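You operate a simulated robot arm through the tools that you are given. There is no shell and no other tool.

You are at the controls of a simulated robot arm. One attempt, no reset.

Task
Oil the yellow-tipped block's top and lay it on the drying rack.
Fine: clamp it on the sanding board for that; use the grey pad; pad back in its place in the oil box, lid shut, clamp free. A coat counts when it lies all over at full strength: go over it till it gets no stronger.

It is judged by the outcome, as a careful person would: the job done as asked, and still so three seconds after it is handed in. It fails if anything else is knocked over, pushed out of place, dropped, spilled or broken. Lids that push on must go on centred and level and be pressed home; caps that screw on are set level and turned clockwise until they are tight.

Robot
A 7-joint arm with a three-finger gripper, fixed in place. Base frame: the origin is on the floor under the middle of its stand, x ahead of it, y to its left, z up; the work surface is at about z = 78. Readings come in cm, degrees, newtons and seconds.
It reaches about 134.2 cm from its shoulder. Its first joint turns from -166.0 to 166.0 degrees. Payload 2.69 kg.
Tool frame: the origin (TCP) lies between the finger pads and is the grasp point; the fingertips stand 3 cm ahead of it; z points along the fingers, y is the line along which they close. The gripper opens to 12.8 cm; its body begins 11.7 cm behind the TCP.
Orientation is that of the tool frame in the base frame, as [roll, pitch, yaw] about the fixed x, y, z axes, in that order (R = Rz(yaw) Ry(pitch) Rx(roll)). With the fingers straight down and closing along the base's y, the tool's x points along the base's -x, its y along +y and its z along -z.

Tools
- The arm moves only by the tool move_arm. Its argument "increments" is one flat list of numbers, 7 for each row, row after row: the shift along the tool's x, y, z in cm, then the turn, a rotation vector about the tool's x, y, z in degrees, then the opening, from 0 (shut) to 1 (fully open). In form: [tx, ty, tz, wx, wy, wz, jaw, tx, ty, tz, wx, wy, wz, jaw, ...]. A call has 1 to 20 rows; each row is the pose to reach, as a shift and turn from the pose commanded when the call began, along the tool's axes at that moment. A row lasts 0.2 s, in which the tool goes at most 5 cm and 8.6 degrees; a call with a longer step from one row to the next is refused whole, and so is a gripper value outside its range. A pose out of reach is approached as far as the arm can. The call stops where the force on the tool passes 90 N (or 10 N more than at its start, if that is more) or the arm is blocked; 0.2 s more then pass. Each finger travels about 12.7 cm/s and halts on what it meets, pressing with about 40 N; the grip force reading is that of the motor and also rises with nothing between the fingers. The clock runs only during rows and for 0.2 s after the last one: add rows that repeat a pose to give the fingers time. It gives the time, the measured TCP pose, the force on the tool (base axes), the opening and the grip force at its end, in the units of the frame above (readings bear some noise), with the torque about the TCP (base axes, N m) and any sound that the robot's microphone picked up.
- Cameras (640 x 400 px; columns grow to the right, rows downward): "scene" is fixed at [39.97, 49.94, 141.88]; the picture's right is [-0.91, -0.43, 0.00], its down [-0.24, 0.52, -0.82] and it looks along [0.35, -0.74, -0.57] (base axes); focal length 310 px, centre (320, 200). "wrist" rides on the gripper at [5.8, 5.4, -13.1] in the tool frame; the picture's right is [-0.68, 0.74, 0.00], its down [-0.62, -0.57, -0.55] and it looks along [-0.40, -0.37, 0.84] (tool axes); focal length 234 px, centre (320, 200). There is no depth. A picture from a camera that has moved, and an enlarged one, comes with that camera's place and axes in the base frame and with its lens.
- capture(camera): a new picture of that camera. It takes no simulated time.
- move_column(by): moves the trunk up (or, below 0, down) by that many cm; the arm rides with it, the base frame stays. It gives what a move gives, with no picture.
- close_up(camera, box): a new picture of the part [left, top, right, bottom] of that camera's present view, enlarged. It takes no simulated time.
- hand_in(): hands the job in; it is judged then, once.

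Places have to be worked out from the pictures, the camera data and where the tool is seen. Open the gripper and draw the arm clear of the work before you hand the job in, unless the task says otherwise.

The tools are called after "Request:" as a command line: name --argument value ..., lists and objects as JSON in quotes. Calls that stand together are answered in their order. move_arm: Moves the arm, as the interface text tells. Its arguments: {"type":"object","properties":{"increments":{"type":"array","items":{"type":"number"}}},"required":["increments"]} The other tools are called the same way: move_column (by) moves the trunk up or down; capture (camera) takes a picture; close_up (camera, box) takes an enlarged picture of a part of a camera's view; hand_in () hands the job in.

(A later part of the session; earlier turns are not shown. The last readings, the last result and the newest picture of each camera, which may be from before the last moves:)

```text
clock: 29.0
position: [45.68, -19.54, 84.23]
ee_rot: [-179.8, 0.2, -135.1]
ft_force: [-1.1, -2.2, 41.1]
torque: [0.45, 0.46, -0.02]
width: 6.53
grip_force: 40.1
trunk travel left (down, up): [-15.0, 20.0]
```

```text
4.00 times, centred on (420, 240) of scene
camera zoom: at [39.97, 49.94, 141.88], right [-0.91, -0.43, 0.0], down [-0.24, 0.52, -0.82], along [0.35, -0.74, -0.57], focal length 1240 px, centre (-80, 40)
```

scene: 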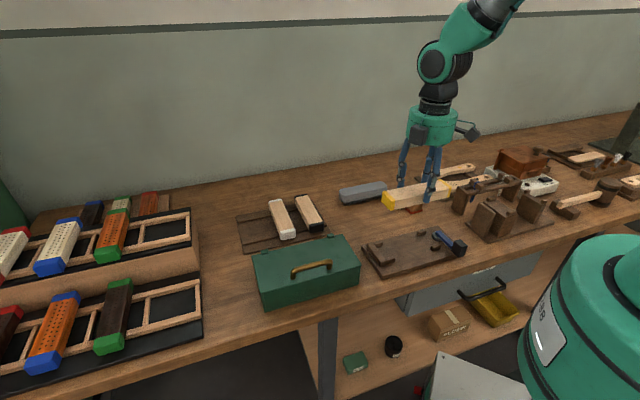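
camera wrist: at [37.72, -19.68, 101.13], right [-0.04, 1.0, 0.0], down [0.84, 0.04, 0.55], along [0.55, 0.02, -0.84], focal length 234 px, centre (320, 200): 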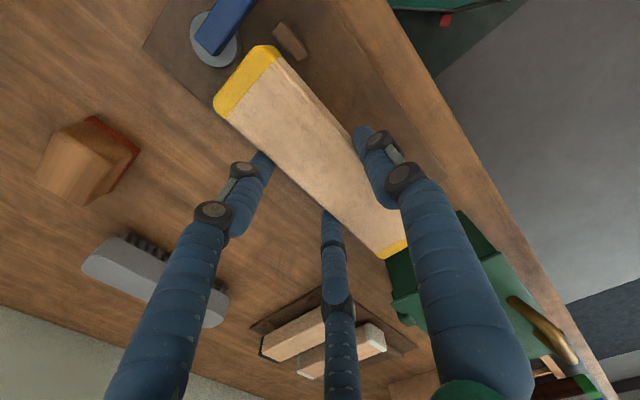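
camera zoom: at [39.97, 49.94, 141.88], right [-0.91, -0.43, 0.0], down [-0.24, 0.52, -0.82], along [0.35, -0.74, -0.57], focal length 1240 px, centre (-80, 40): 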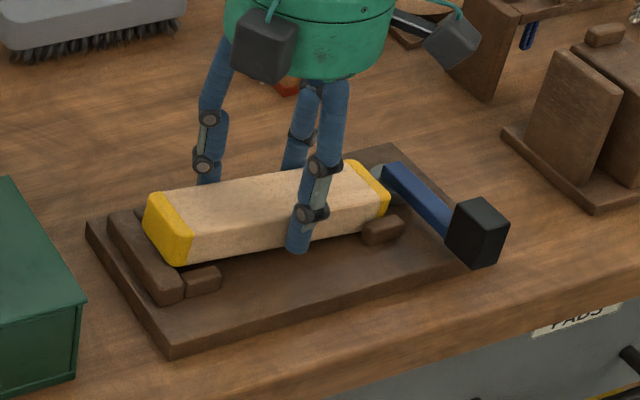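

Contact came early: 41 N with the TCP at 84.2, and the block seems to have slid up between the fingers, so it's resting on something higher than the board. I look closely before doing anything more.

Request:
close_up --camera "scene" --box '[360, 220, 410, 270]'

Request:
close_up --camera "scene" --box '[405, 215, 465, 265]'

Request:
capture --camera "wrist"

Request:
close_up --camera "wrist" --box '[140, 0, 440, 280]'

```text
8.00 times, centred on (385, 245) of scene
camera zoom: at [39.97, 49.94, 141.88], right [-0.91, -0.43, 0.0], down [-0.24, 0.52, -0.82], along [0.35, -0.74, -0.57], focal length 2480 px, centre (-200, -160)
```

zoom: 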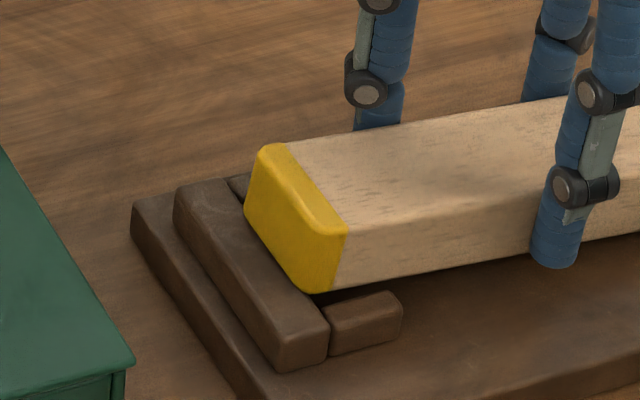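

```text
8.00 times, centred on (435, 240) of scene
camera zoom: at [39.97, 49.94, 141.88], right [-0.91, -0.43, 0.0], down [-0.24, 0.52, -0.82], along [0.35, -0.74, -0.57], focal length 2480 px, centre (-600, -120)
```

zoom: 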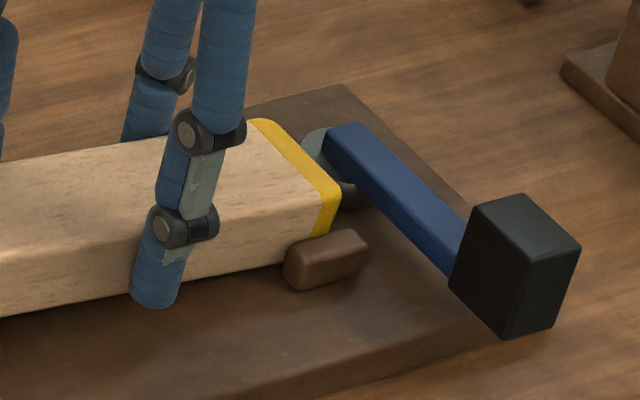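

```text
taken
camera wrist: at [37.63, -19.79, 97.33], right [-0.04, 1.0, 0.0], down [0.83, 0.04, 0.55], along [0.55, 0.02, -0.83], focal length 234 px, centre (320, 200)
```

wrist: 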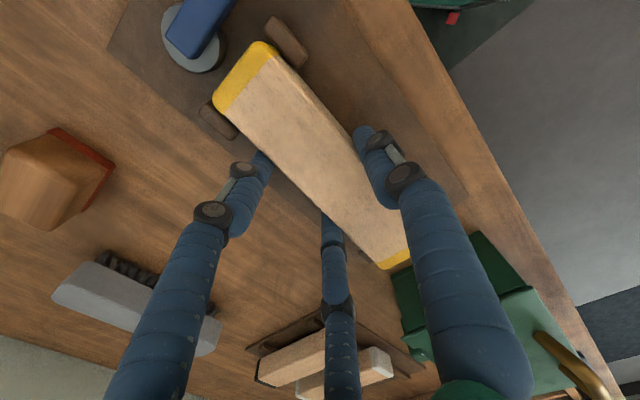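

```text
1.43 times, centred on (290, 140) of wrist
camera zoom: at [37.63, -19.79, 97.33], right [-0.04, 1.0, 0.0], down [0.83, 0.04, 0.55], along [0.55, 0.02, -0.83], focal length 334 px, centre (363, 286)
```

zoom: 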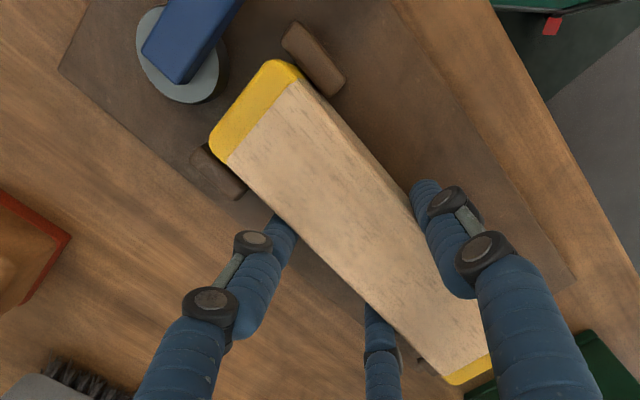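

The left tip has caught on the inner edge of the stop bar (the bar is nearer than I judged), while the right end sits properly between its guides. I lift 1.8 cm and shift the block about 0.5 cm away from the stop.

Request:
move_arm --increments '[0, 0, -1, 0, 0, 0, 0.3, 0, 0, -1.8, 0, 0, 0, 0.3, 0.55, -0.15, -1.8, 0, 0, 0, 0.3, 0.55, -0.15, -1.8, 0, 0, 0, 0.3]'

Request:
close_up --camera "scene" --box '[360, 210, 460, 280]'

Request:
close_up --camera "wrist" --box '[140, 0, 440, 280]'

```text
clock: 30.0
position: [45.37, -20.13, 85.77]
ee_rot: [-180.0, 0.0, -135.0]
ft_force: [0.3, -0.2, -1.6]
torque: [0.0, -0.02, 0.02]
width: 6.45
grip_force: 39.9
trunk travel left (down, up): [-15.0, 20.0]
```

```text
5.71 times, centred on (410, 245) of scene
camera zoom: at [39.97, 49.94, 141.88], right [-0.91, -0.43, 0.0], down [-0.24, 0.52, -0.82], along [0.35, -0.74, -0.57], focal length 1771 px, centre (-194, -57)
```

zoom: 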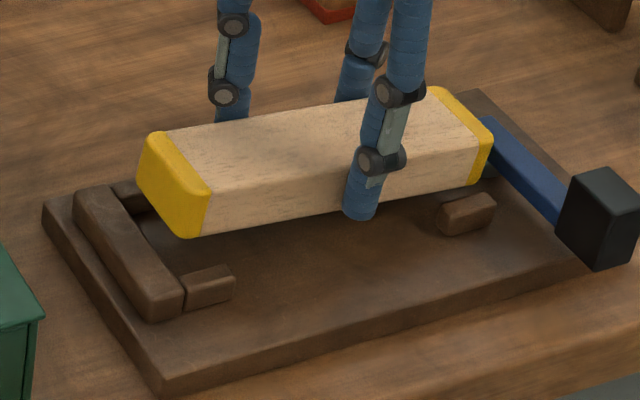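

```text
1.43 times, centred on (290, 140) of wrist
camera zoom: at [37.36, -20.33, 98.89], right [-0.04, 1.0, 0.0], down [0.84, 0.04, 0.55], along [0.55, 0.02, -0.84], focal length 334 px, centre (363, 286)
```

zoom: 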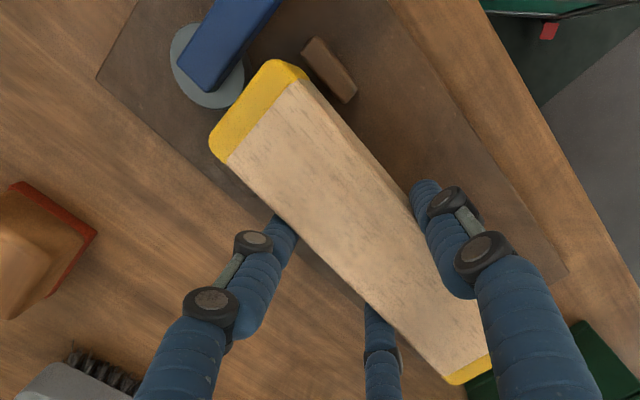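

The block is now clear of the stop but tilted about 3° in the grip (left end high). I lower it gently until the low end touches, in small steps.

Request:
move_arm --increments '[0, 0, 0.8, 0, 0, 0, 0.3, 0, 0, 1.6, 0, 0, 0, 0.3, 0, 0, 2.2, 0, 0, 0, 0.3, 0, 0, 2.2, 0, 0, 0, 0.3]'

Request:
close_up --camera "scene" --box '[360, 210, 460, 280]'

```text
clock: 31.0
position: [45.4, -20.06, 83.51]
ee_rot: [-179.9, 0.0, -134.9]
ft_force: [4.8, 3.5, 14.3]
torque: [-0.5, 1.04, -0.1]
width: 6.51
grip_force: 40.4
trunk travel left (down, up): [-15.0, 20.0]
```

```text
5.71 times, centred on (410, 245) of scene
camera zoom: at [39.97, 49.94, 141.88], right [-0.91, -0.43, 0.0], down [-0.24, 0.52, -0.82], along [0.35, -0.74, -0.57], focal length 1771 px, centre (-194, -57)
```

zoom: 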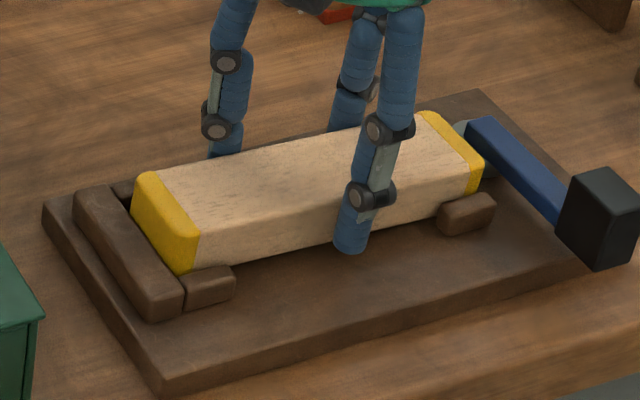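

Touch-down at the low (right) end with 14 N, as expected for the tilted block. I press a bit more so it levels on the board.

Request:
move_arm --increments '[0, 0, 0.25, 0, 0, 0, 0.3, 0, 0, 0.45, 0, 0, 0, 0.3, 0, 0, 0.45, 0, 0, 0, 0.3]'

Request:
close_up --camera "scene" --box '[360, 210, 460, 280]'

Request:
close_up --camera "wrist" --box '[140, 0, 440, 280]'

```text
clock: 31.8
position: [45.28, -19.96, 83.1]
ee_rot: [179.9, -0.1, -134.9]
ft_force: [3.9, -0.6, 13.0]
torque: [-0.58, 0.94, 0.16]
width: 6.48
grip_force: 40.1
trunk travel left (down, up): [-15.0, 20.0]
```

```text
5.71 times, centred on (410, 245) of scene
camera zoom: at [39.97, 49.94, 141.88], right [-0.91, -0.43, 0.0], down [-0.24, 0.52, -0.82], along [0.35, -0.74, -0.57], focal length 1771 px, centre (-194, -57)
```

zoom: 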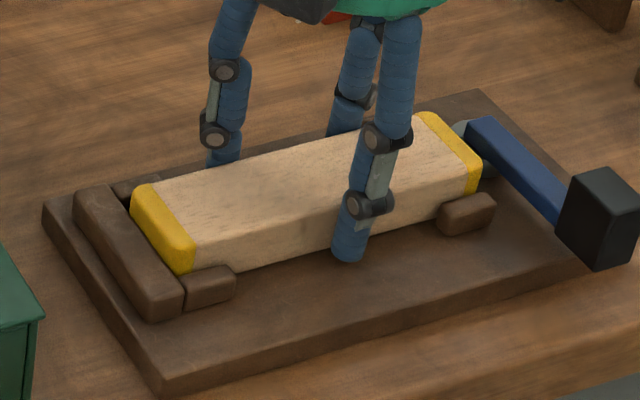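

```text
1.43 times, centred on (290, 140) of wrist
camera zoom: at [37.38, -20.21, 96.22], right [-0.04, 1.0, 0.0], down [0.84, 0.04, 0.55], along [0.55, 0.02, -0.84], focal length 334 px, centre (363, 286)
```

zoom: 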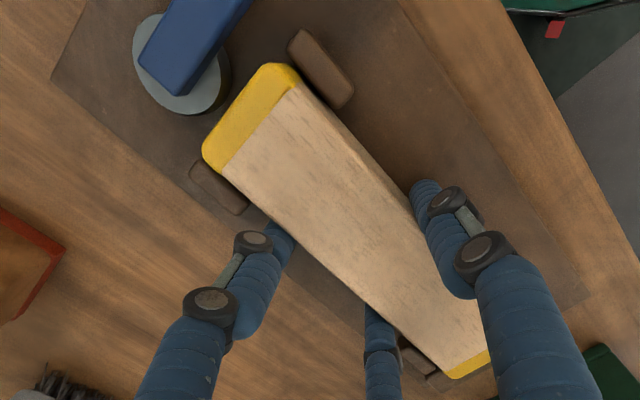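

The block is almost level in the channel with both ends inside the guides. I open the fingers slowly to let it settle the last few millimetres.

Request:
move_arm --increments '[0, 0, 0.1, 0, 0, 0, 0.5, 0, 0, 0.1, 0, 0, 0, 0.53, 0, 0, 0.1, 0, 0, 0, 0.58, 0, 0, 0, 0, 0, 0, 0.66, 0, 0, 0, 0, 0, 0, 0.66]'

Request:
close_up --camera "scene" --box '[360, 210, 460, 280]'

Request:
close_up --camera "wrist" --box '[140, 0, 440, 280]'

```text
clock: 33.0
position: [45.51, -19.97, 83.14]
ee_rot: [-180.0, -0.1, -135.0]
ft_force: [0.4, -0.4, 0.4]
torque: [0.01, 0.01, 0.01]
width: 8.46
grip_force: 0.1
trunk travel left (down, up): [-15.0, 20.0]
```

```text
5.71 times, centred on (410, 245) of scene
camera zoom: at [39.97, 49.94, 141.88], right [-0.91, -0.43, 0.0], down [-0.24, 0.52, -0.82], along [0.35, -0.74, -0.57], focal length 1771 px, centre (-194, -57)
```

zoom: 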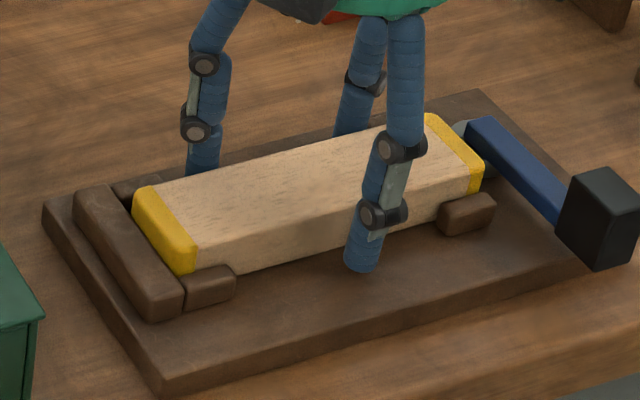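

```text
1.43 times, centred on (290, 140) of wrist
camera zoom: at [37.38, -20.18, 96.26], right [-0.04, 1.0, 0.0], down [0.84, 0.04, 0.55], along [0.55, 0.02, -0.84], focal length 334 px, centre (363, 286)
```

zoom: 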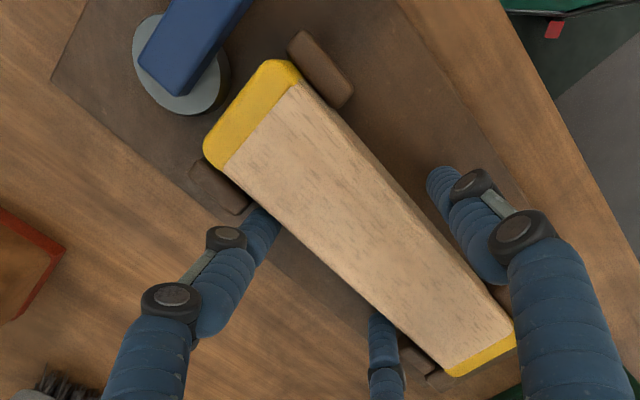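

The block lies in the channel. I raise the hand straight up and look at the lever and board from above.

Request:
move_arm --increments '[0, 0, -2, 0, 0, 0, 0.66, 0, 0, -5, 0, 0, 0, 0.66, 0, 0, -9, 0, 0, 0, 0.66, 0, 0, -13, 0, 0, 0, 0.66, 0, 0, -17, 0, 0, 0, 0.66, 0, 0, -20, 0, 0, 0, 0.66, 0, 0, -20, 0, 0, 0, 0.66]'

Request:
capture --camera "wrist"

Request:
close_up --camera "scene" --box '[360, 210, 480, 290]'

```text
clock: 34.6
position: [45.39, -19.95, 103.38]
ee_rot: [-180.0, 0.0, -135.0]
ft_force: [0.6, 0.4, 0.1]
torque: [0.02, -0.06, 0.02]
width: 8.47
grip_force: 0.1
trunk travel left (down, up): [-15.0, 20.0]
```

```text
taken
camera wrist: at [37.36, -20.22, 116.45], right [-0.04, 1.0, 0.0], down [0.84, 0.04, 0.55], along [0.55, 0.02, -0.84], focal length 234 px, centre (320, 200)
```

wrist: 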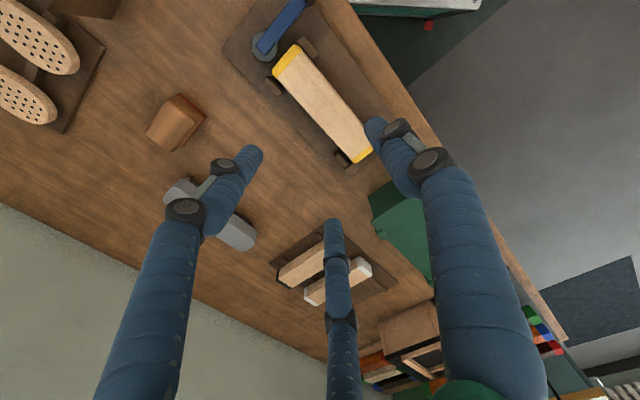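

```text
5.00 times, centred on (420, 250) of scene
camera zoom: at [39.97, 49.94, 141.88], right [-0.91, -0.43, 0.0], down [-0.24, 0.52, -0.82], along [0.35, -0.74, -0.57], focal length 1550 px, centre (-180, -50)
```

zoom: 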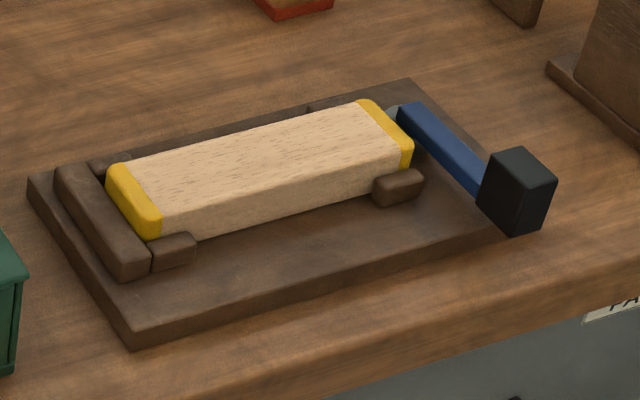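

The block is seated between the stop and cam. The disc sits slightly toward the wall of the channel centre, so swinging the lever away from the block (to the right) should tighten it. I close the fingers and place them beside the knob on the block's side, above the board's front edge.

Request:
move_arm --increments '[2, 2.9, 2, 0, 0, 0, 0.4, 4, 5.8, 4, 0, 0, 0, 0.2, 6, 8.7, 6, 0, 0, 0, 0, 6, 8.7, 9, 0, 0, 0, 0, 6, 8.7, 12, 0, 0, 0, 0, 6, 8.7, 14, 0, 0, 0, 0, 6, 8.7, 14, 0, 0, 0, 0]'

Request:
capture --camera "wrist"

Request:
close_up --camera "scene" --box '[360, 190, 500, 290]'

```text
clock: 36.2
position: [35.0, -18.16, 89.2]
ee_rot: [-180.0, 0.0, -134.8]
ft_force: [-0.5, 0.2, 0.2]
torque: [-0.02, 0.0, -0.01]
width: 0.22
grip_force: 31.4
trunk travel left (down, up): [-15.0, 20.0]
```

```text
taken
camera wrist: at [26.87, -18.45, 102.36], right [-0.04, 1.0, 0.0], down [0.84, 0.04, 0.55], along [0.55, 0.02, -0.84], focal length 234 px, centre (320, 200)
```

wrist: 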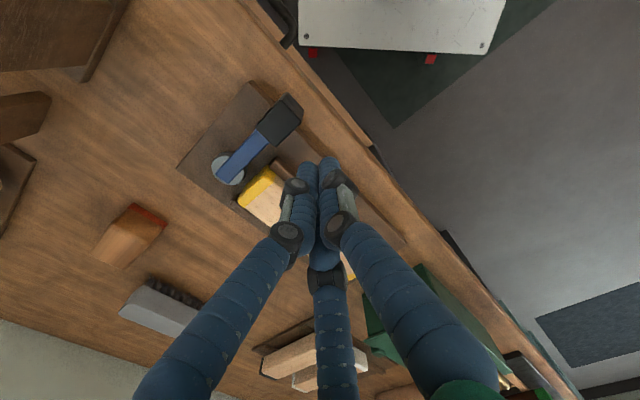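

```text
4.00 times, centred on (430, 240) of scene
camera zoom: at [39.97, 49.94, 141.88], right [-0.91, -0.43, 0.0], down [-0.24, 0.52, -0.82], along [0.35, -0.74, -0.57], focal length 1240 px, centre (-120, 40)
```

zoom: 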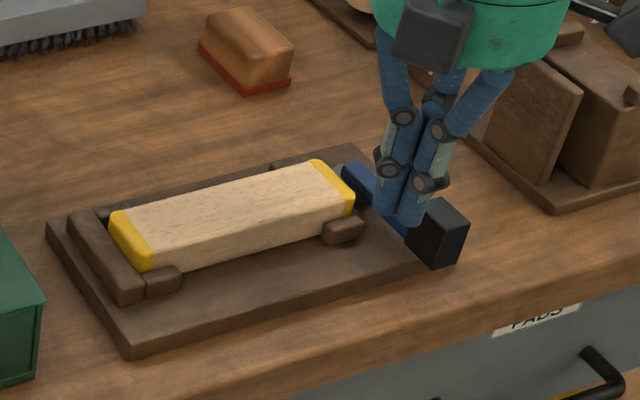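

The closed fingers are at s≈11.9, n≈37.6, right beside the knob. I lower them to knob height and begin sweeping the lever to the right along its arc.

Request:
move_arm --increments '[0, 0, 2, 0, 0, 0, 0, 0, 0, 3.9, 0, 0, 0, 0, 1.31, 0.39, 3.9, 0, 0, 0, 0, 2.79, 0.85, 3.9, 0, 0, 0, 0, 4.31, 1.05, 3.9, 0, 0, 0, 0, 5.86, 0.97, 3.9, 0, 0, 0, 0, 5.86, 0.97, 3.9, 0, 0, 0, 0]'

Request:
capture --camera "wrist"

Request:
close_up --camera "scene" --box '[360, 190, 500, 290]'

```text
clock: 37.8
position: [30.08, -21.8, 85.35]
ee_rot: [-180.0, 0.1, -134.9]
ft_force: [0.8, 0.0, 0.1]
torque: [0.0, 0.01, -0.01]
width: 0.2
grip_force: 31.6
trunk travel left (down, up): [-15.0, 20.0]
```

```text
taken
camera wrist: at [22.09, -21.88, 98.46], right [-0.04, 1.0, 0.0], down [0.84, 0.04, 0.55], along [0.55, 0.02, -0.84], focal length 234 px, centre (320, 200)
```

wrist: 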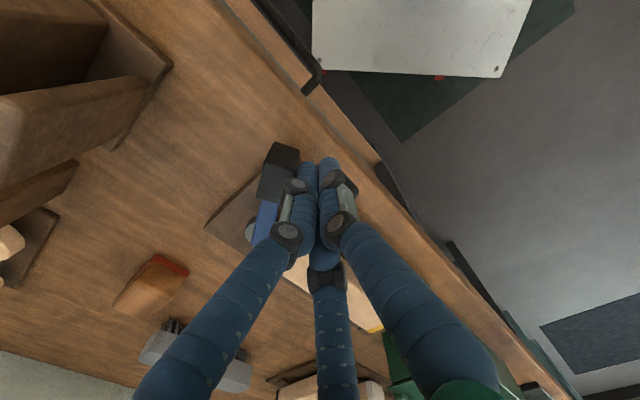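

```text
4.00 times, centred on (430, 240) of scene
camera zoom: at [39.97, 49.94, 141.88], right [-0.91, -0.43, 0.0], down [-0.24, 0.52, -0.82], along [0.35, -0.74, -0.57], focal length 1240 px, centre (-120, 40)
```

zoom: 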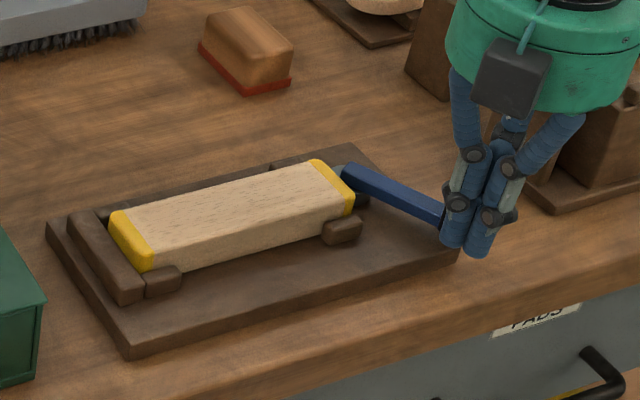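

The lever swings freely this way. I continue the sweep to about 60°.

Request:
move_arm --increments '[1.5, -0.35, 0, 0, 0, 0, 0, 2.93, -0.94, 0, 0, 0, 0, 0, 4.22, -1.78, 0, 0, 0, 0, 0, 4.22, -1.78, 0, 0, 0, 0, 0]'

Request:
capture --camera "wrist"

Request:
capture --camera "scene"

Request:
close_up --camera "scene" --box '[360, 190, 520, 290]'

```text
clock: 38.8
position: [28.54, -25.82, 85.31]
ee_rot: [180.0, 0.0, -134.9]
ft_force: [0.0, 0.5, 0.1]
torque: [0.01, 0.0, 0.0]
width: 0.21
grip_force: 31.8
trunk travel left (down, up): [-15.0, 20.0]
```

```text
taken
camera wrist: at [20.45, -26.17, 98.48], right [-0.04, 1.0, 0.0], down [0.84, 0.04, 0.55], along [0.55, 0.02, -0.84], focal length 234 px, centre (320, 200)
```

wrist: 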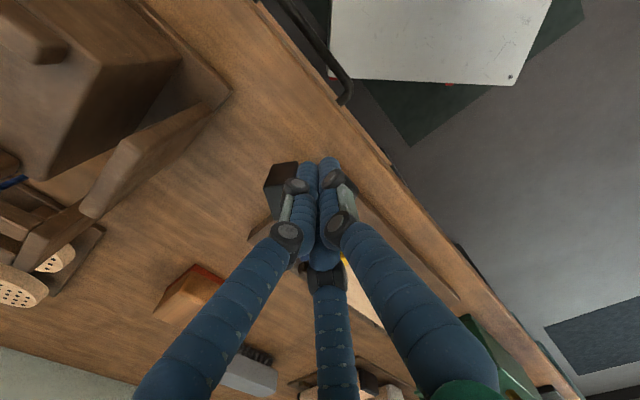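

```text
taken
```

scene: 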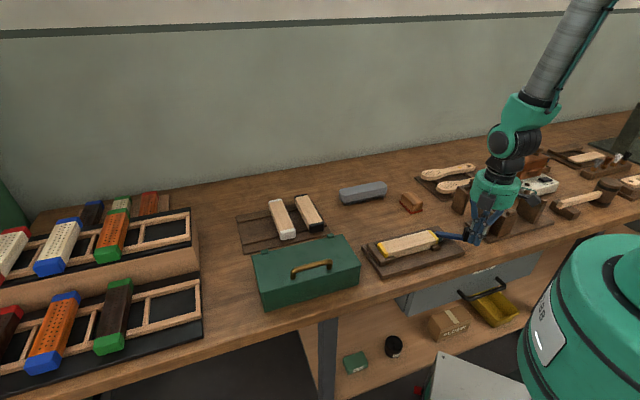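

```text
4.00 times, centred on (440, 240) of scene
camera zoom: at [39.97, 49.94, 141.88], right [-0.91, -0.43, 0.0], down [-0.24, 0.52, -0.82], along [0.35, -0.74, -0.57], focal length 1240 px, centre (-160, 40)
```

zoom: 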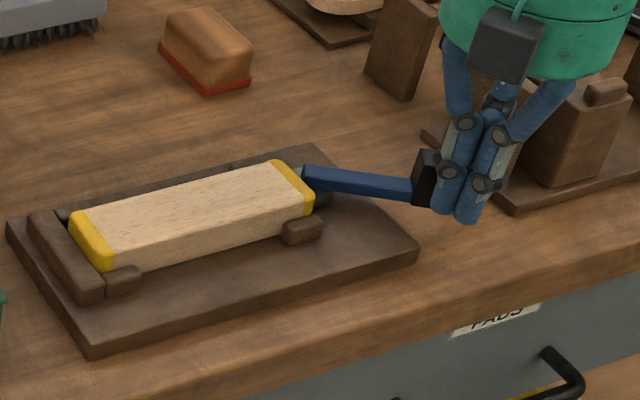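

Still free; the jig to the right is about 4 cm away from the finger path, which stays clear. I continue to about 90°, watching for resistance.

Request:
move_arm --increments '[0.6, -0.5, 0, 0, 0, 0, 0, 1.14, -1.05, 0, 0, 0, 0, 0, 1.62, -1.64, 0, 0, 0, 0, 0, 2.08, -2.27, 0, 0, 0, 0, 0, 2.08, -2.27, 0, 0, 0, 0, 0]'

Request:
capture --camera "wrist"

Request:
close_up --camera "scene" --box '[360, 190, 520, 290]'

```text
clock: 40.0
position: [28.36, -28.85, 85.24]
ee_rot: [179.9, 0.0, -135.0]
ft_force: [-21.9, -7.7, 4.3]
torque: [-0.52, 0.42, -0.33]
width: 0.22
grip_force: 31.3
trunk travel left (down, up): [-15.0, 20.0]
```

```text
taken
camera wrist: at [20.35, -29.07, 98.41], right [-0.04, 1.0, 0.0], down [0.84, 0.03, 0.55], along [0.55, 0.02, -0.84], focal length 234 px, centre (320, 200)
```

wrist: 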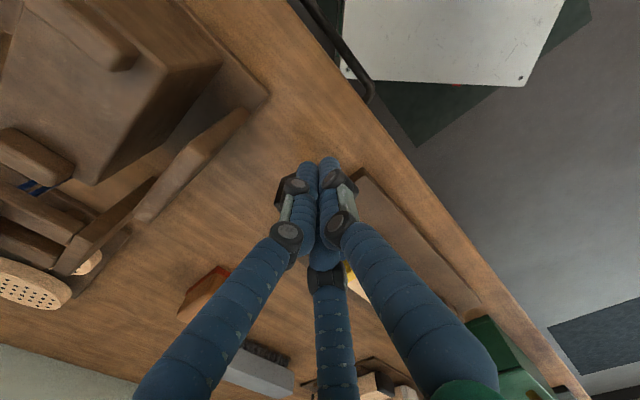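

```text
4.00 times, centred on (440, 240) of scene
camera zoom: at [39.97, 49.94, 141.88], right [-0.91, -0.43, 0.0], down [-0.24, 0.52, -0.82], along [0.35, -0.74, -0.57], focal length 1240 px, centre (-160, 40)
```

zoom: 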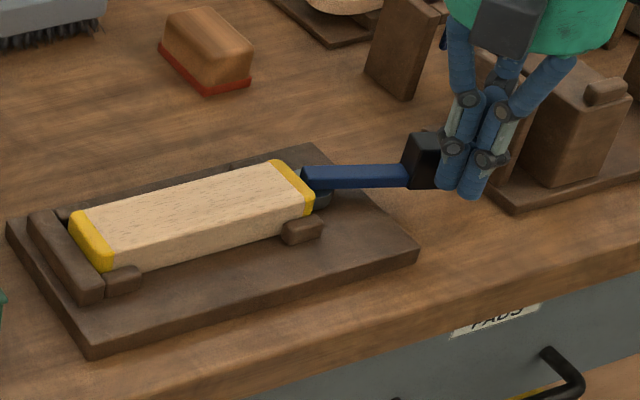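

The fingers have slipped round to the knob's outer end (force is along the lever), so I was pushing it inward rather than turning it. I back off and reposition closer to the lever's middle on the trailing side.

Request:
move_arm --increments '[0.05, 1.2, 0, 0, 0, 0, 0, 0.05, 3.07, 0, 0, 0, 0, 0, -2, 3.67, 0, 0, 0, 0, 0, -3.75, 3.67, 0, 0, 0, 0, 0, -3.75, 2.3, 0, 0, 0, 0, 0, -3.75, 2.3, 0, 0, 0, 0, 0]'

Request:
capture --camera "wrist"

Request:
close_up --camera "scene" --box '[360, 190, 520, 290]'

```text
clock: 41.4
position: [29.49, -24.62, 85.31]
ee_rot: [180.0, -0.1, -135.1]
ft_force: [-0.3, -0.5, -0.3]
torque: [0.0, 0.01, 0.03]
width: 0.21
grip_force: 31.4
trunk travel left (down, up): [-15.0, 20.0]
```

```text
taken
camera wrist: at [21.52, -24.85, 98.49], right [-0.04, 1.0, 0.0], down [0.84, 0.04, 0.55], along [0.55, 0.02, -0.84], focal length 234 px, centre (320, 200)
```

wrist: 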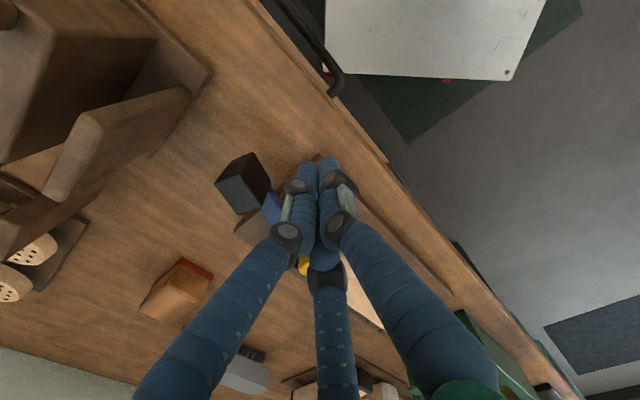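

```text
4.00 times, centred on (440, 240) of scene
camera zoom: at [39.97, 49.94, 141.88], right [-0.91, -0.43, 0.0], down [-0.24, 0.52, -0.82], along [0.35, -0.74, -0.57], focal length 1240 px, centre (-160, 40)
```

zoom: 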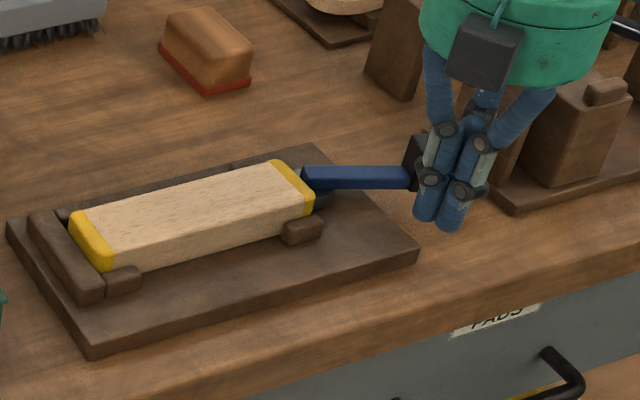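

The fingers are now beside the lever on its trailing side near the knob. I push again along the arc toward about 75–80°.

Request:
move_arm --increments '[0.6, -0.6, 0, 0, 0, 0, 0, 1.13, -1.19, 0, 0, 0, 0, 0, 1.6, -1.65, 0, 0, 0, 0, 0, 2.1, -2.14, 0, 0, 0, 0, 0, 2.1, -2.14, 0, 0, 0, 0, 0]'

Request:
close_up --camera "scene" --box '[360, 190, 520, 290]'

Request:
capture --camera "wrist"

```text
clock: 42.6
position: [29.6, -27.76, 85.27]
ee_rot: [-179.9, -0.1, -135.0]
ft_force: [-0.4, 0.0, 0.6]
torque: [-0.01, -0.01, 0.02]
width: 0.2
grip_force: 31.3
trunk travel left (down, up): [-15.0, 20.0]
```

```text
4.00 times, centred on (440, 240) of scene
camera zoom: at [39.97, 49.94, 141.88], right [-0.91, -0.43, 0.0], down [-0.24, 0.52, -0.82], along [0.35, -0.74, -0.57], focal length 1240 px, centre (-160, 40)
```

zoom: 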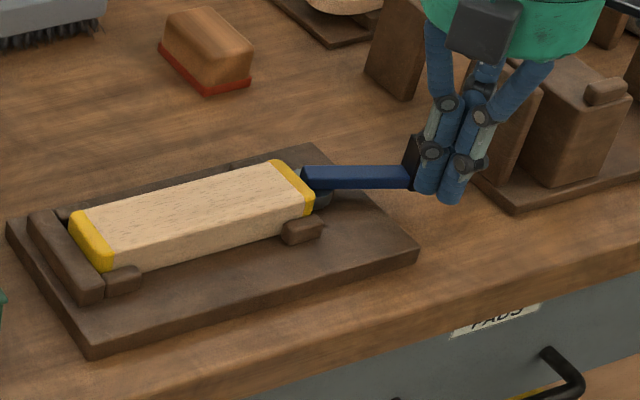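

```text
taken
camera wrist: at [21.63, -27.95, 98.4], right [-0.04, 1.0, 0.0], down [0.84, 0.04, 0.55], along [0.55, 0.02, -0.84], focal length 234 px, centre (320, 200)
```

wrist: 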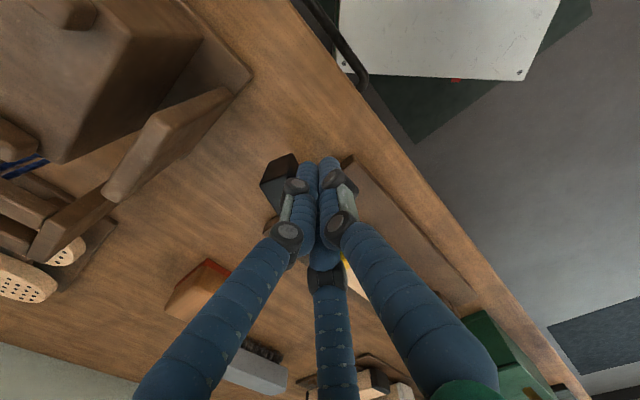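

No contact yet and the lever hasn't moved; I continue in small steps.

Request:
move_arm --increments '[0.4, -0.5, 0, 0, 0, 0, 0, 0.77, -1.1, 0, 0, 0, 0, 0, 1.0, -1.6, 0, 0, 0, 0, 0, 1.0, -1.6, 0, 0, 0, 0, 0]'

Request:
close_up --camera "scene" --box '[360, 190, 520, 290]'

```text
clock: 43.6
position: [30.05, -29.48, 85.21]
ee_rot: [179.9, 0.0, -134.8]
ft_force: [-0.1, 0.5, -0.2]
torque: [0.0, 0.0, -0.03]
width: 0.21
grip_force: 31.7
trunk travel left (down, up): [-15.0, 20.0]
```

```text
4.00 times, centred on (440, 240) of scene
camera zoom: at [39.97, 49.94, 141.88], right [-0.91, -0.43, 0.0], down [-0.24, 0.52, -0.82], along [0.35, -0.74, -0.57], focal length 1240 px, centre (-160, 40)
```

zoom: 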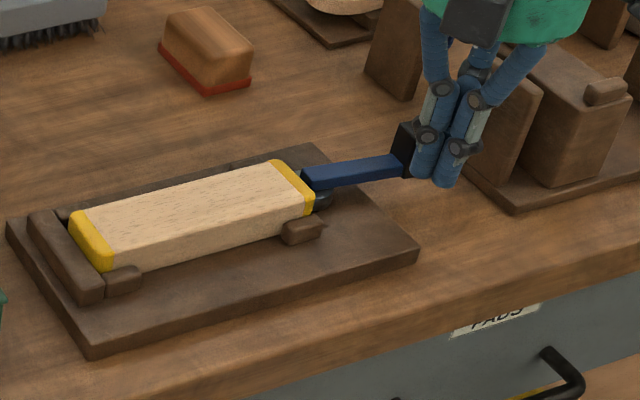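

The lever moved on to about 85–90° with no resistance yet. I continue further, still slowly.

Request:
move_arm --increments '[0.2, -0.5, 0, 0, 0, 0, 0, 0.4, -1.0, 0, 0, 0, 0, 0, 0.56, -1.5, 0, 0, 0, 0, 0, 0.72, -1.97, 0, 0, 0, 0, 0, 0.72, -1.97, 0, 0, 0, 0, 0]'

Request:
close_up --camera "scene" --box '[360, 190, 520, 290]'

Request:
capture --camera "wrist"

```text
clock: 44.8
position: [30.31, -30.72, 85.03]
ee_rot: [179.4, 0.0, -134.9]
ft_force: [-28.5, 50.3, -2.3]
torque: [0.14, 0.04, 0.48]
width: 0.23
grip_force: 31.2
trunk travel left (down, up): [-15.0, 20.0]
```

```text
4.00 times, centred on (440, 240) of scene
camera zoom: at [39.97, 49.94, 141.88], right [-0.91, -0.43, 0.0], down [-0.24, 0.52, -0.82], along [0.35, -0.74, -0.57], focal length 1240 px, centre (-160, 40)
```

zoom: 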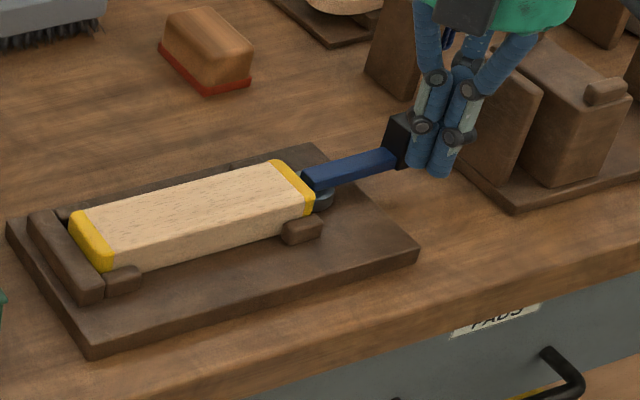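

```text
taken
camera wrist: at [22.53, -31.05, 98.25], right [-0.04, 1.0, 0.01], down [0.84, 0.03, 0.54], along [0.54, 0.03, -0.84], focal length 234 px, centre (320, 200)
```

wrist: 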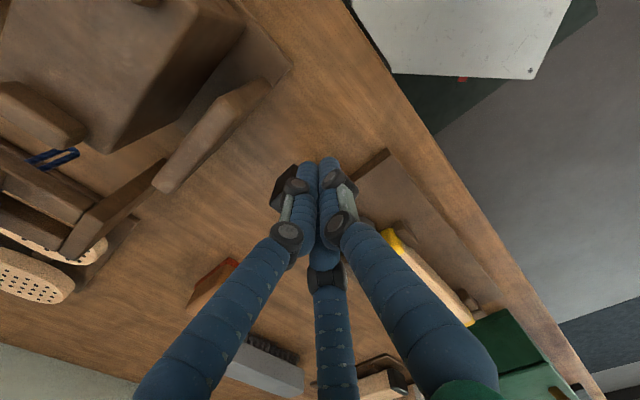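

Resistance now: about 56 N against the push. I check closely whether the cam bears on the block and the block on the stop.

Request:
close_up --camera "scene" --box '[355, 230, 405, 270]'

Request:
close_up --camera "scene" --box '[420, 215, 470, 255]'

```text
10.00 times, centred on (380, 250) of scene
camera zoom: at [39.97, 49.94, 141.88], right [-0.91, -0.43, 0.0], down [-0.24, 0.52, -0.82], along [0.35, -0.74, -0.57], focal length 3100 px, centre (-280, -300)
```

zoom: 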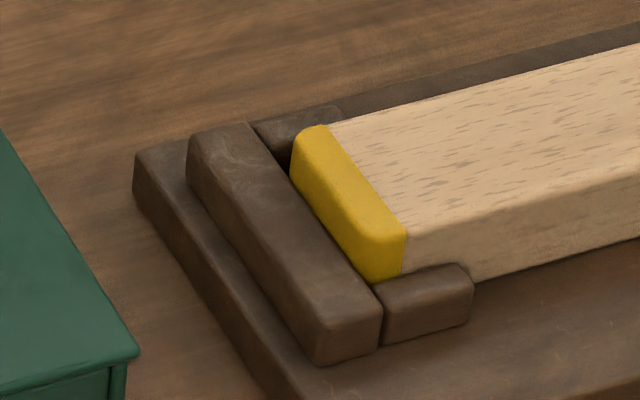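

```text
10.00 times, centred on (445, 235) of scene
camera zoom: at [39.97, 49.94, 141.88], right [-0.91, -0.43, 0.0], down [-0.24, 0.52, -0.82], along [0.35, -0.74, -0.57], focal length 3100 px, centre (-930, -150)
```

zoom: 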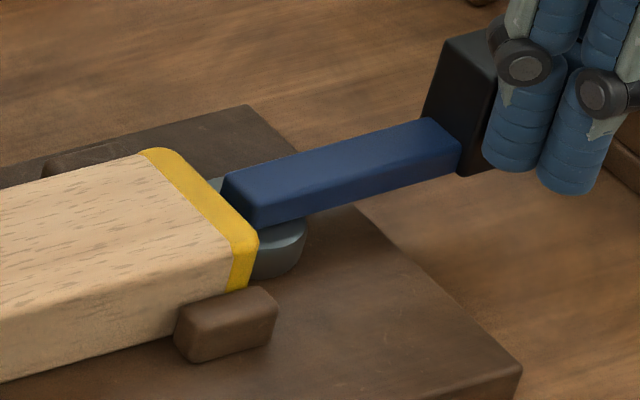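

The lever is now parallel to the board (≈90°) and hits a firm limit. I back off and look from above to see whether the cam bears on the block.

Request:
move_arm --increments '[0, 1.5, 0, 0, 0, 0, 0, 0, 2.5, -3, 0, 0, 0, 0, 0, 2.5, -7, 0, 0, 0, 0, 0, 2.5, -11, 0, 0, 0, 0, 0, 2.5, -15, 0, 0, 0, 0, 0, 2.5, -15, 0, 0, 0, 0]'

Request:
capture --camera "wrist"

Request:
close_up --camera "scene" --box '[360, 200, 480, 280]'

```text
clock: 46.2
position: [28.88, -29.58, 100.23]
ee_rot: [180.0, 0.0, -134.9]
ft_force: [-0.1, 0.6, 0.1]
torque: [0.0, 0.0, -0.03]
width: 0.21
grip_force: 31.5
trunk travel left (down, up): [-15.0, 20.0]
```

```text
taken
camera wrist: at [20.96, -29.81, 113.47], right [-0.04, 1.0, 0.0], down [0.84, 0.04, 0.55], along [0.55, 0.02, -0.84], focal length 234 px, centre (320, 200)
```

wrist: 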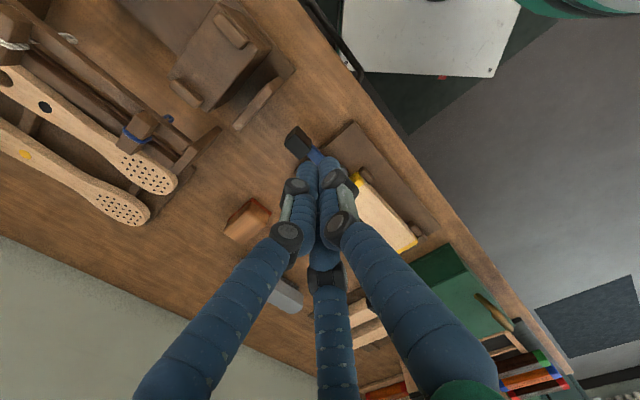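

```text
5.00 times, centred on (420, 240) of scene
camera zoom: at [39.97, 49.94, 141.88], right [-0.91, -0.43, 0.0], down [-0.24, 0.52, -0.82], along [0.35, -0.74, -0.57], focal length 1550 px, centre (-180, 0)
```

zoom: 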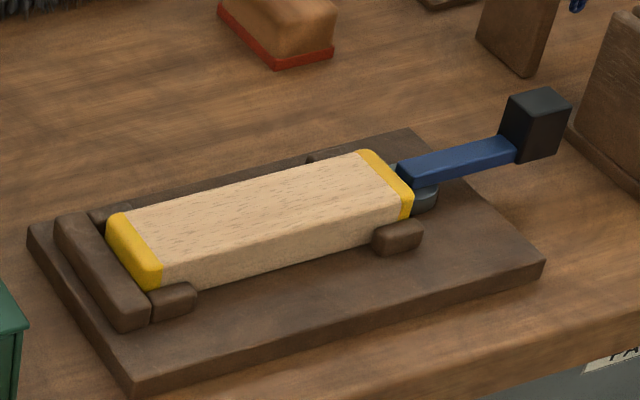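

The lever stays put to the right. I move along the board to view both ends of the block from above.

Request:
move_arm --increments '[-4, 0, -1, 0, 0, 0, 0, -8, 0, -1, 0, 0, 0, 0, -12, 0, -1, 0, 0, 0, 0, -16, 0, -1, 0, 0, 0, 0, -17.5, 0, -1, 0, 0, 0, 0, -17.5, 0, -1, 0, 0, 0, 0]'

Request:
capture --camera "wrist"

Request:
close_up --camera "wrist" --box '[180, 20, 400, 180]'

```text
clock: 47.6
position: [41.65, -17.09, 101.3]
ee_rot: [-179.9, 0.0, -135.0]
ft_force: [0.4, -0.6, -0.7]
torque: [-0.04, 0.0, -0.01]
width: 0.25
grip_force: 31.3
trunk travel left (down, up): [-15.0, 20.0]
```

```text
taken
camera wrist: at [33.59, -17.37, 114.48], right [-0.04, 1.0, 0.0], down [0.84, 0.04, 0.55], along [0.55, 0.02, -0.84], focal length 234 px, centre (320, 200)
```

wrist: 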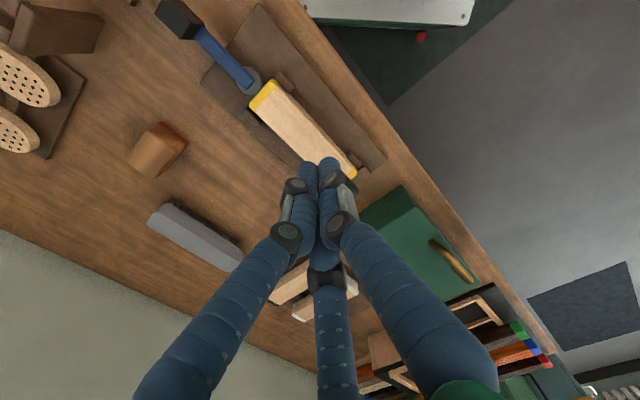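

```text
2.50 times, centred on (290, 100) of wrist
camera zoom: at [33.59, -17.37, 114.48], right [-0.04, 1.0, 0.0], down [0.84, 0.04, 0.55], along [0.55, 0.02, -0.84], focal length 585 px, centre (395, 450)
```

zoom: 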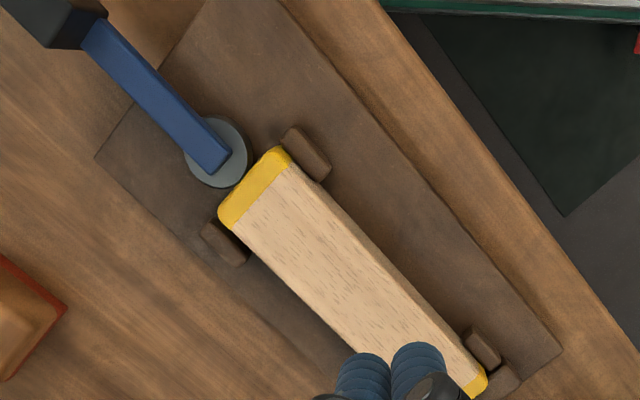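

The disc has moved about 0.65 cm toward the block and now seems to abut its end. I go lower for a precise look at the cam end and the stop end.

Request:
move_arm --increments '[1, 0, 3.5, 0, 0, 0, 0, 3, 0, 7, 0, 0, 0, 0, 5, 0, 10, 0, 0, 0, 0, 5, 0, 10, 0, 0, 0, 0]'

Request:
capture --camera "wrist"

Request:
close_up --camera "wrist" --box '[200, 60, 380, 200]'

```text
clock: 48.6
position: [38.22, -20.87, 91.32]
ee_rot: [-180.0, 0.0, -135.0]
ft_force: [0.0, -1.0, -0.8]
torque: [0.04, 0.01, 0.0]
width: 0.22
grip_force: 31.4
trunk travel left (down, up): [-15.0, 20.0]
```

```text
taken
camera wrist: at [30.13, -21.08, 104.43], right [-0.04, 1.0, 0.0], down [0.84, 0.04, 0.55], along [0.55, 0.02, -0.84], focal length 234 px, centre (320, 200)
```

wrist: 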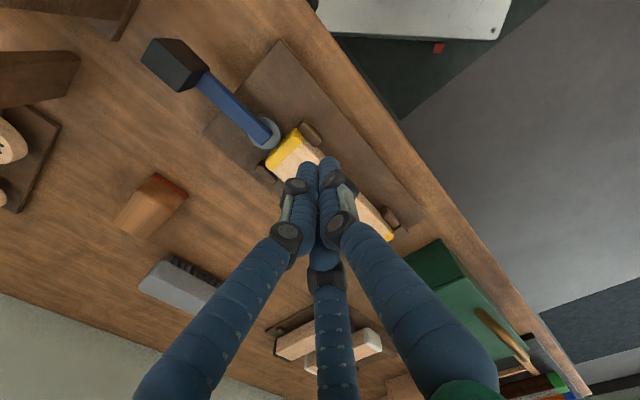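

```text
2.86 times, centred on (290, 130) of wrist
camera zoom: at [30.13, -21.08, 104.43], right [-0.04, 1.0, 0.0], down [0.84, 0.04, 0.55], along [0.55, 0.02, -0.84], focal length 669 px, centre (406, 400)
```

zoom: 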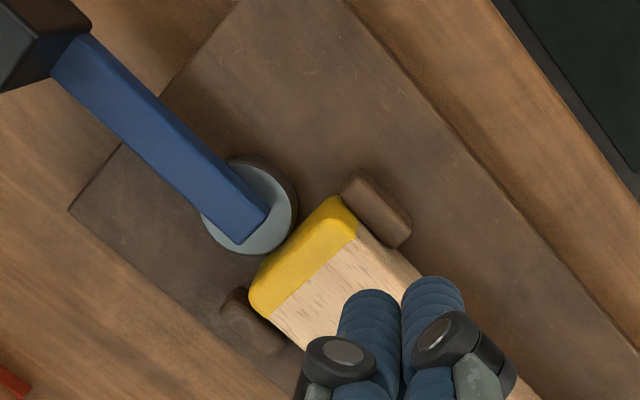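

The cam disc appears to be right against the block's end. To verify it's truly clamped, I'll press lightly on the block's front side with the closed fingers and see whether it resists.

Request:
move_arm --increments '[-3, 0.8, 0, 0, 0, 0, 0, -5.7, 1.4, 1, 0, 0, 0, 0, -5.7, 1.4, 4.5, 0, 0, 0, 0, -5.7, 1.4, 7.6, 0, 0, 0, 0, -5.7, 1.4, 7.6, 0, 0, 0, 0]'

Request:
close_up --camera "scene" --box '[360, 200, 480, 280]'

```text
clock: 49.8
position: [41.13, -15.82, 83.58]
ee_rot: [-180.0, 0.0, -135.0]
ft_force: [-0.3, 0.0, -0.2]
torque: [0.04, 0.01, -0.02]
width: 0.23
grip_force: 31.4
trunk travel left (down, up): [-15.0, 20.0]
```

```text
5.00 times, centred on (420, 240) of scene
camera zoom: at [39.97, 49.94, 141.88], right [-0.91, -0.43, 0.0], down [-0.24, 0.52, -0.82], along [0.35, -0.74, -0.57], focal length 1550 px, centre (-180, 0)
```

zoom: 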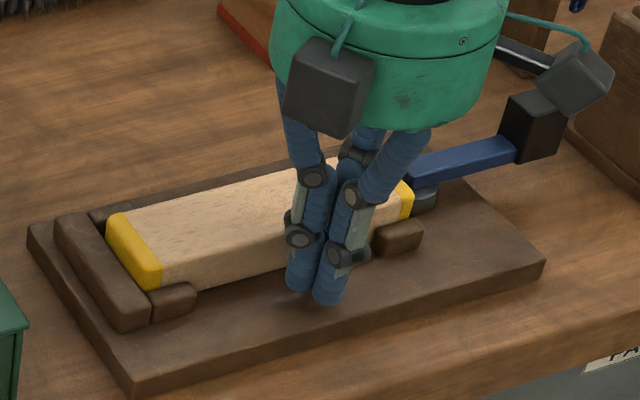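

Request:
move_arm --increments '[0, -0.8, 0, 0, 0, 0, 0, 0, -1.2, 0, 0, 0, 0, 0, 0, -1.4, 0, 0, 0, 0, 0, 0, -1.4, 0, 0, 0, 0, 0]'

```text
clock: 50.8
position: [41.97, -16.73, 83.51]
ee_rot: [179.9, 0.0, -135.0]
ft_force: [-3.0, 3.6, -0.3]
torque: [0.01, 0.02, 0.0]
width: 0.24
grip_force: 31.4
trunk travel left (down, up): [-15.0, 20.0]
```

Contact at n≈41.5 with about 4.7 N. I push 0.3 cm more to see whether it gives.

Request:
move_arm --increments '[0, -0.15, 0, 0, 0, 0, 0, 0, -0.3, 0, 0, 0, 0, 0, 0, -0.3, 0, 0, 0, 0, 0]'

Request:
close_up --camera "scene" --box '[360, 200, 480, 280]'

```text
clock: 51.6
position: [42.07, -16.76, 83.56]
ee_rot: [179.7, -0.1, -134.9]
ft_force: [-16.0, 25.9, 2.6]
torque: [0.26, 0.26, 0.09]
width: 0.22
grip_force: 31.7
trunk travel left (down, up): [-15.0, 20.0]
```

```text
5.00 times, centred on (420, 240) of scene
camera zoom: at [39.97, 49.94, 141.88], right [-0.91, -0.43, 0.0], down [-0.24, 0.52, -0.82], along [0.35, -0.74, -0.57], focal length 1550 px, centre (-180, 0)
```

zoom: 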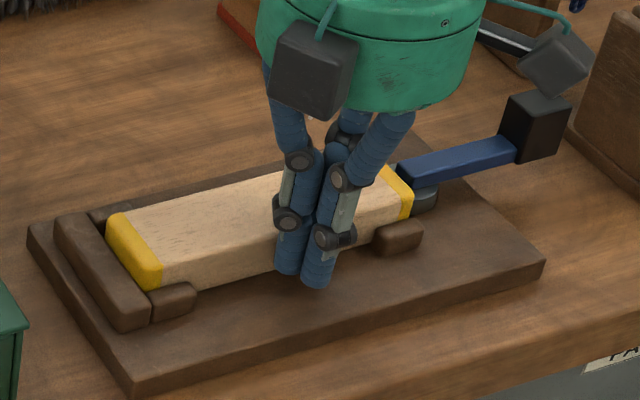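

The block resists 30 N without moving – it is firmly clamped. I back off, rise and go look at the oil box and its handle from close by.

Request:
move_arm --increments '[0, 1.2, 0, 0, 0, 0, 0, 0, 1.2, -4, 0, 0, 0, 0, 0, 1.2, -8.5, 0, 0, 0, 0, 0, 1.2, -13, 0, 0, 0, 0, -4, 2, -17, 0, 0, 0, 0, -8.5, 3, -18, 0, 0, 0, 0, -13, 4, -18, 0, 0, 0, 0, -17.5, 5, -18, 0, 0, 0, 0, -22, 6, -18, 0, 0, 0, 0, -25, 6, -18, 0, 0, 0, 0, -25, 6, -18, 0, 0, 0, 0]'

Request:
capture --camera "wrist"

Request:
close_up --camera "scene" --box '[240, 220, 380, 320]'

```text
refused: row 5 steps farther than a row can; nothing moved
```

```text
taken
camera wrist: at [34.01, -17.02, 96.72], right [-0.04, 1.0, 0.0], down [0.84, 0.04, 0.55], along [0.55, 0.02, -0.84], focal length 234 px, centre (320, 200)
```

wrist: 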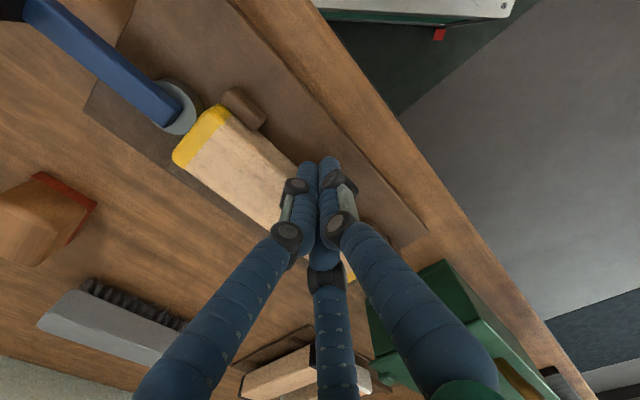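

```text
4.00 times, centred on (310, 270) of scene
camera zoom: at [39.97, 49.94, 141.88], right [-0.91, -0.43, 0.0], down [-0.24, 0.52, -0.82], along [0.35, -0.74, -0.57], focal length 1240 px, centre (360, -80)
```

zoom: 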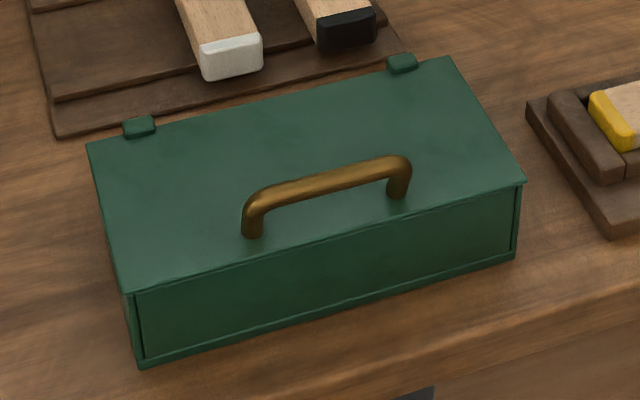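

A step was too long; I redo the retreat with smaller steps.

Request:
move_arm --increments '[0, 1.2, 0, 0, 0, 0, 0, 0, 1.2, -4, 0, 0, 0, 0, 0, 1.2, -8, 0, 0, 0, 0, 0, 1.2, -12, 0, 0, 0, 0, -2.5, 2, -16, 0, 0, 0, 0, -6.5, 3, -18, 0, 0, 0, 0, -11, 4, -18, 0, 0, 0, 0, -15.5, 5, -18, 0, 0, 0, 0, -20, 6, -18, 0, 0, 0, 0, -24, 6, -18, 0, 0, 0, 0, -24, 6, -18, 0, 0, 0, 0]'

Request:
capture --camera "wrist"

```text
clock: 54.0
position: [54.95, 4.45, 101.61]
ee_rot: [-180.0, 0.0, -135.0]
ft_force: [0.5, -0.5, 0.4]
torque: [-0.04, 0.03, -0.01]
width: 0.21
grip_force: 31.1
trunk travel left (down, up): [-15.0, 20.0]
```

```text
taken
camera wrist: at [46.9, 4.19, 114.62], right [-0.04, 1.0, 0.0], down [0.84, 0.04, 0.55], along [0.55, 0.02, -0.84], focal length 234 px, centre (320, 200)
```

wrist: 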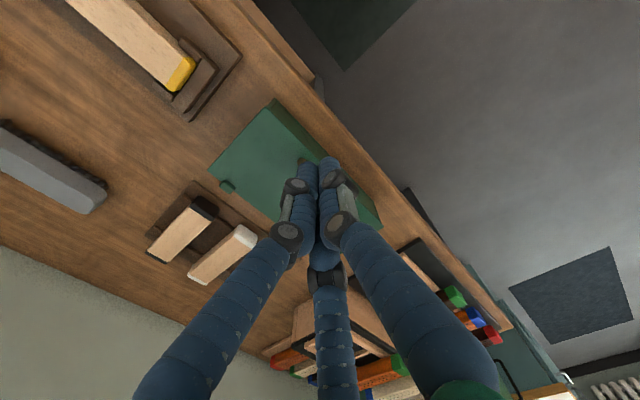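

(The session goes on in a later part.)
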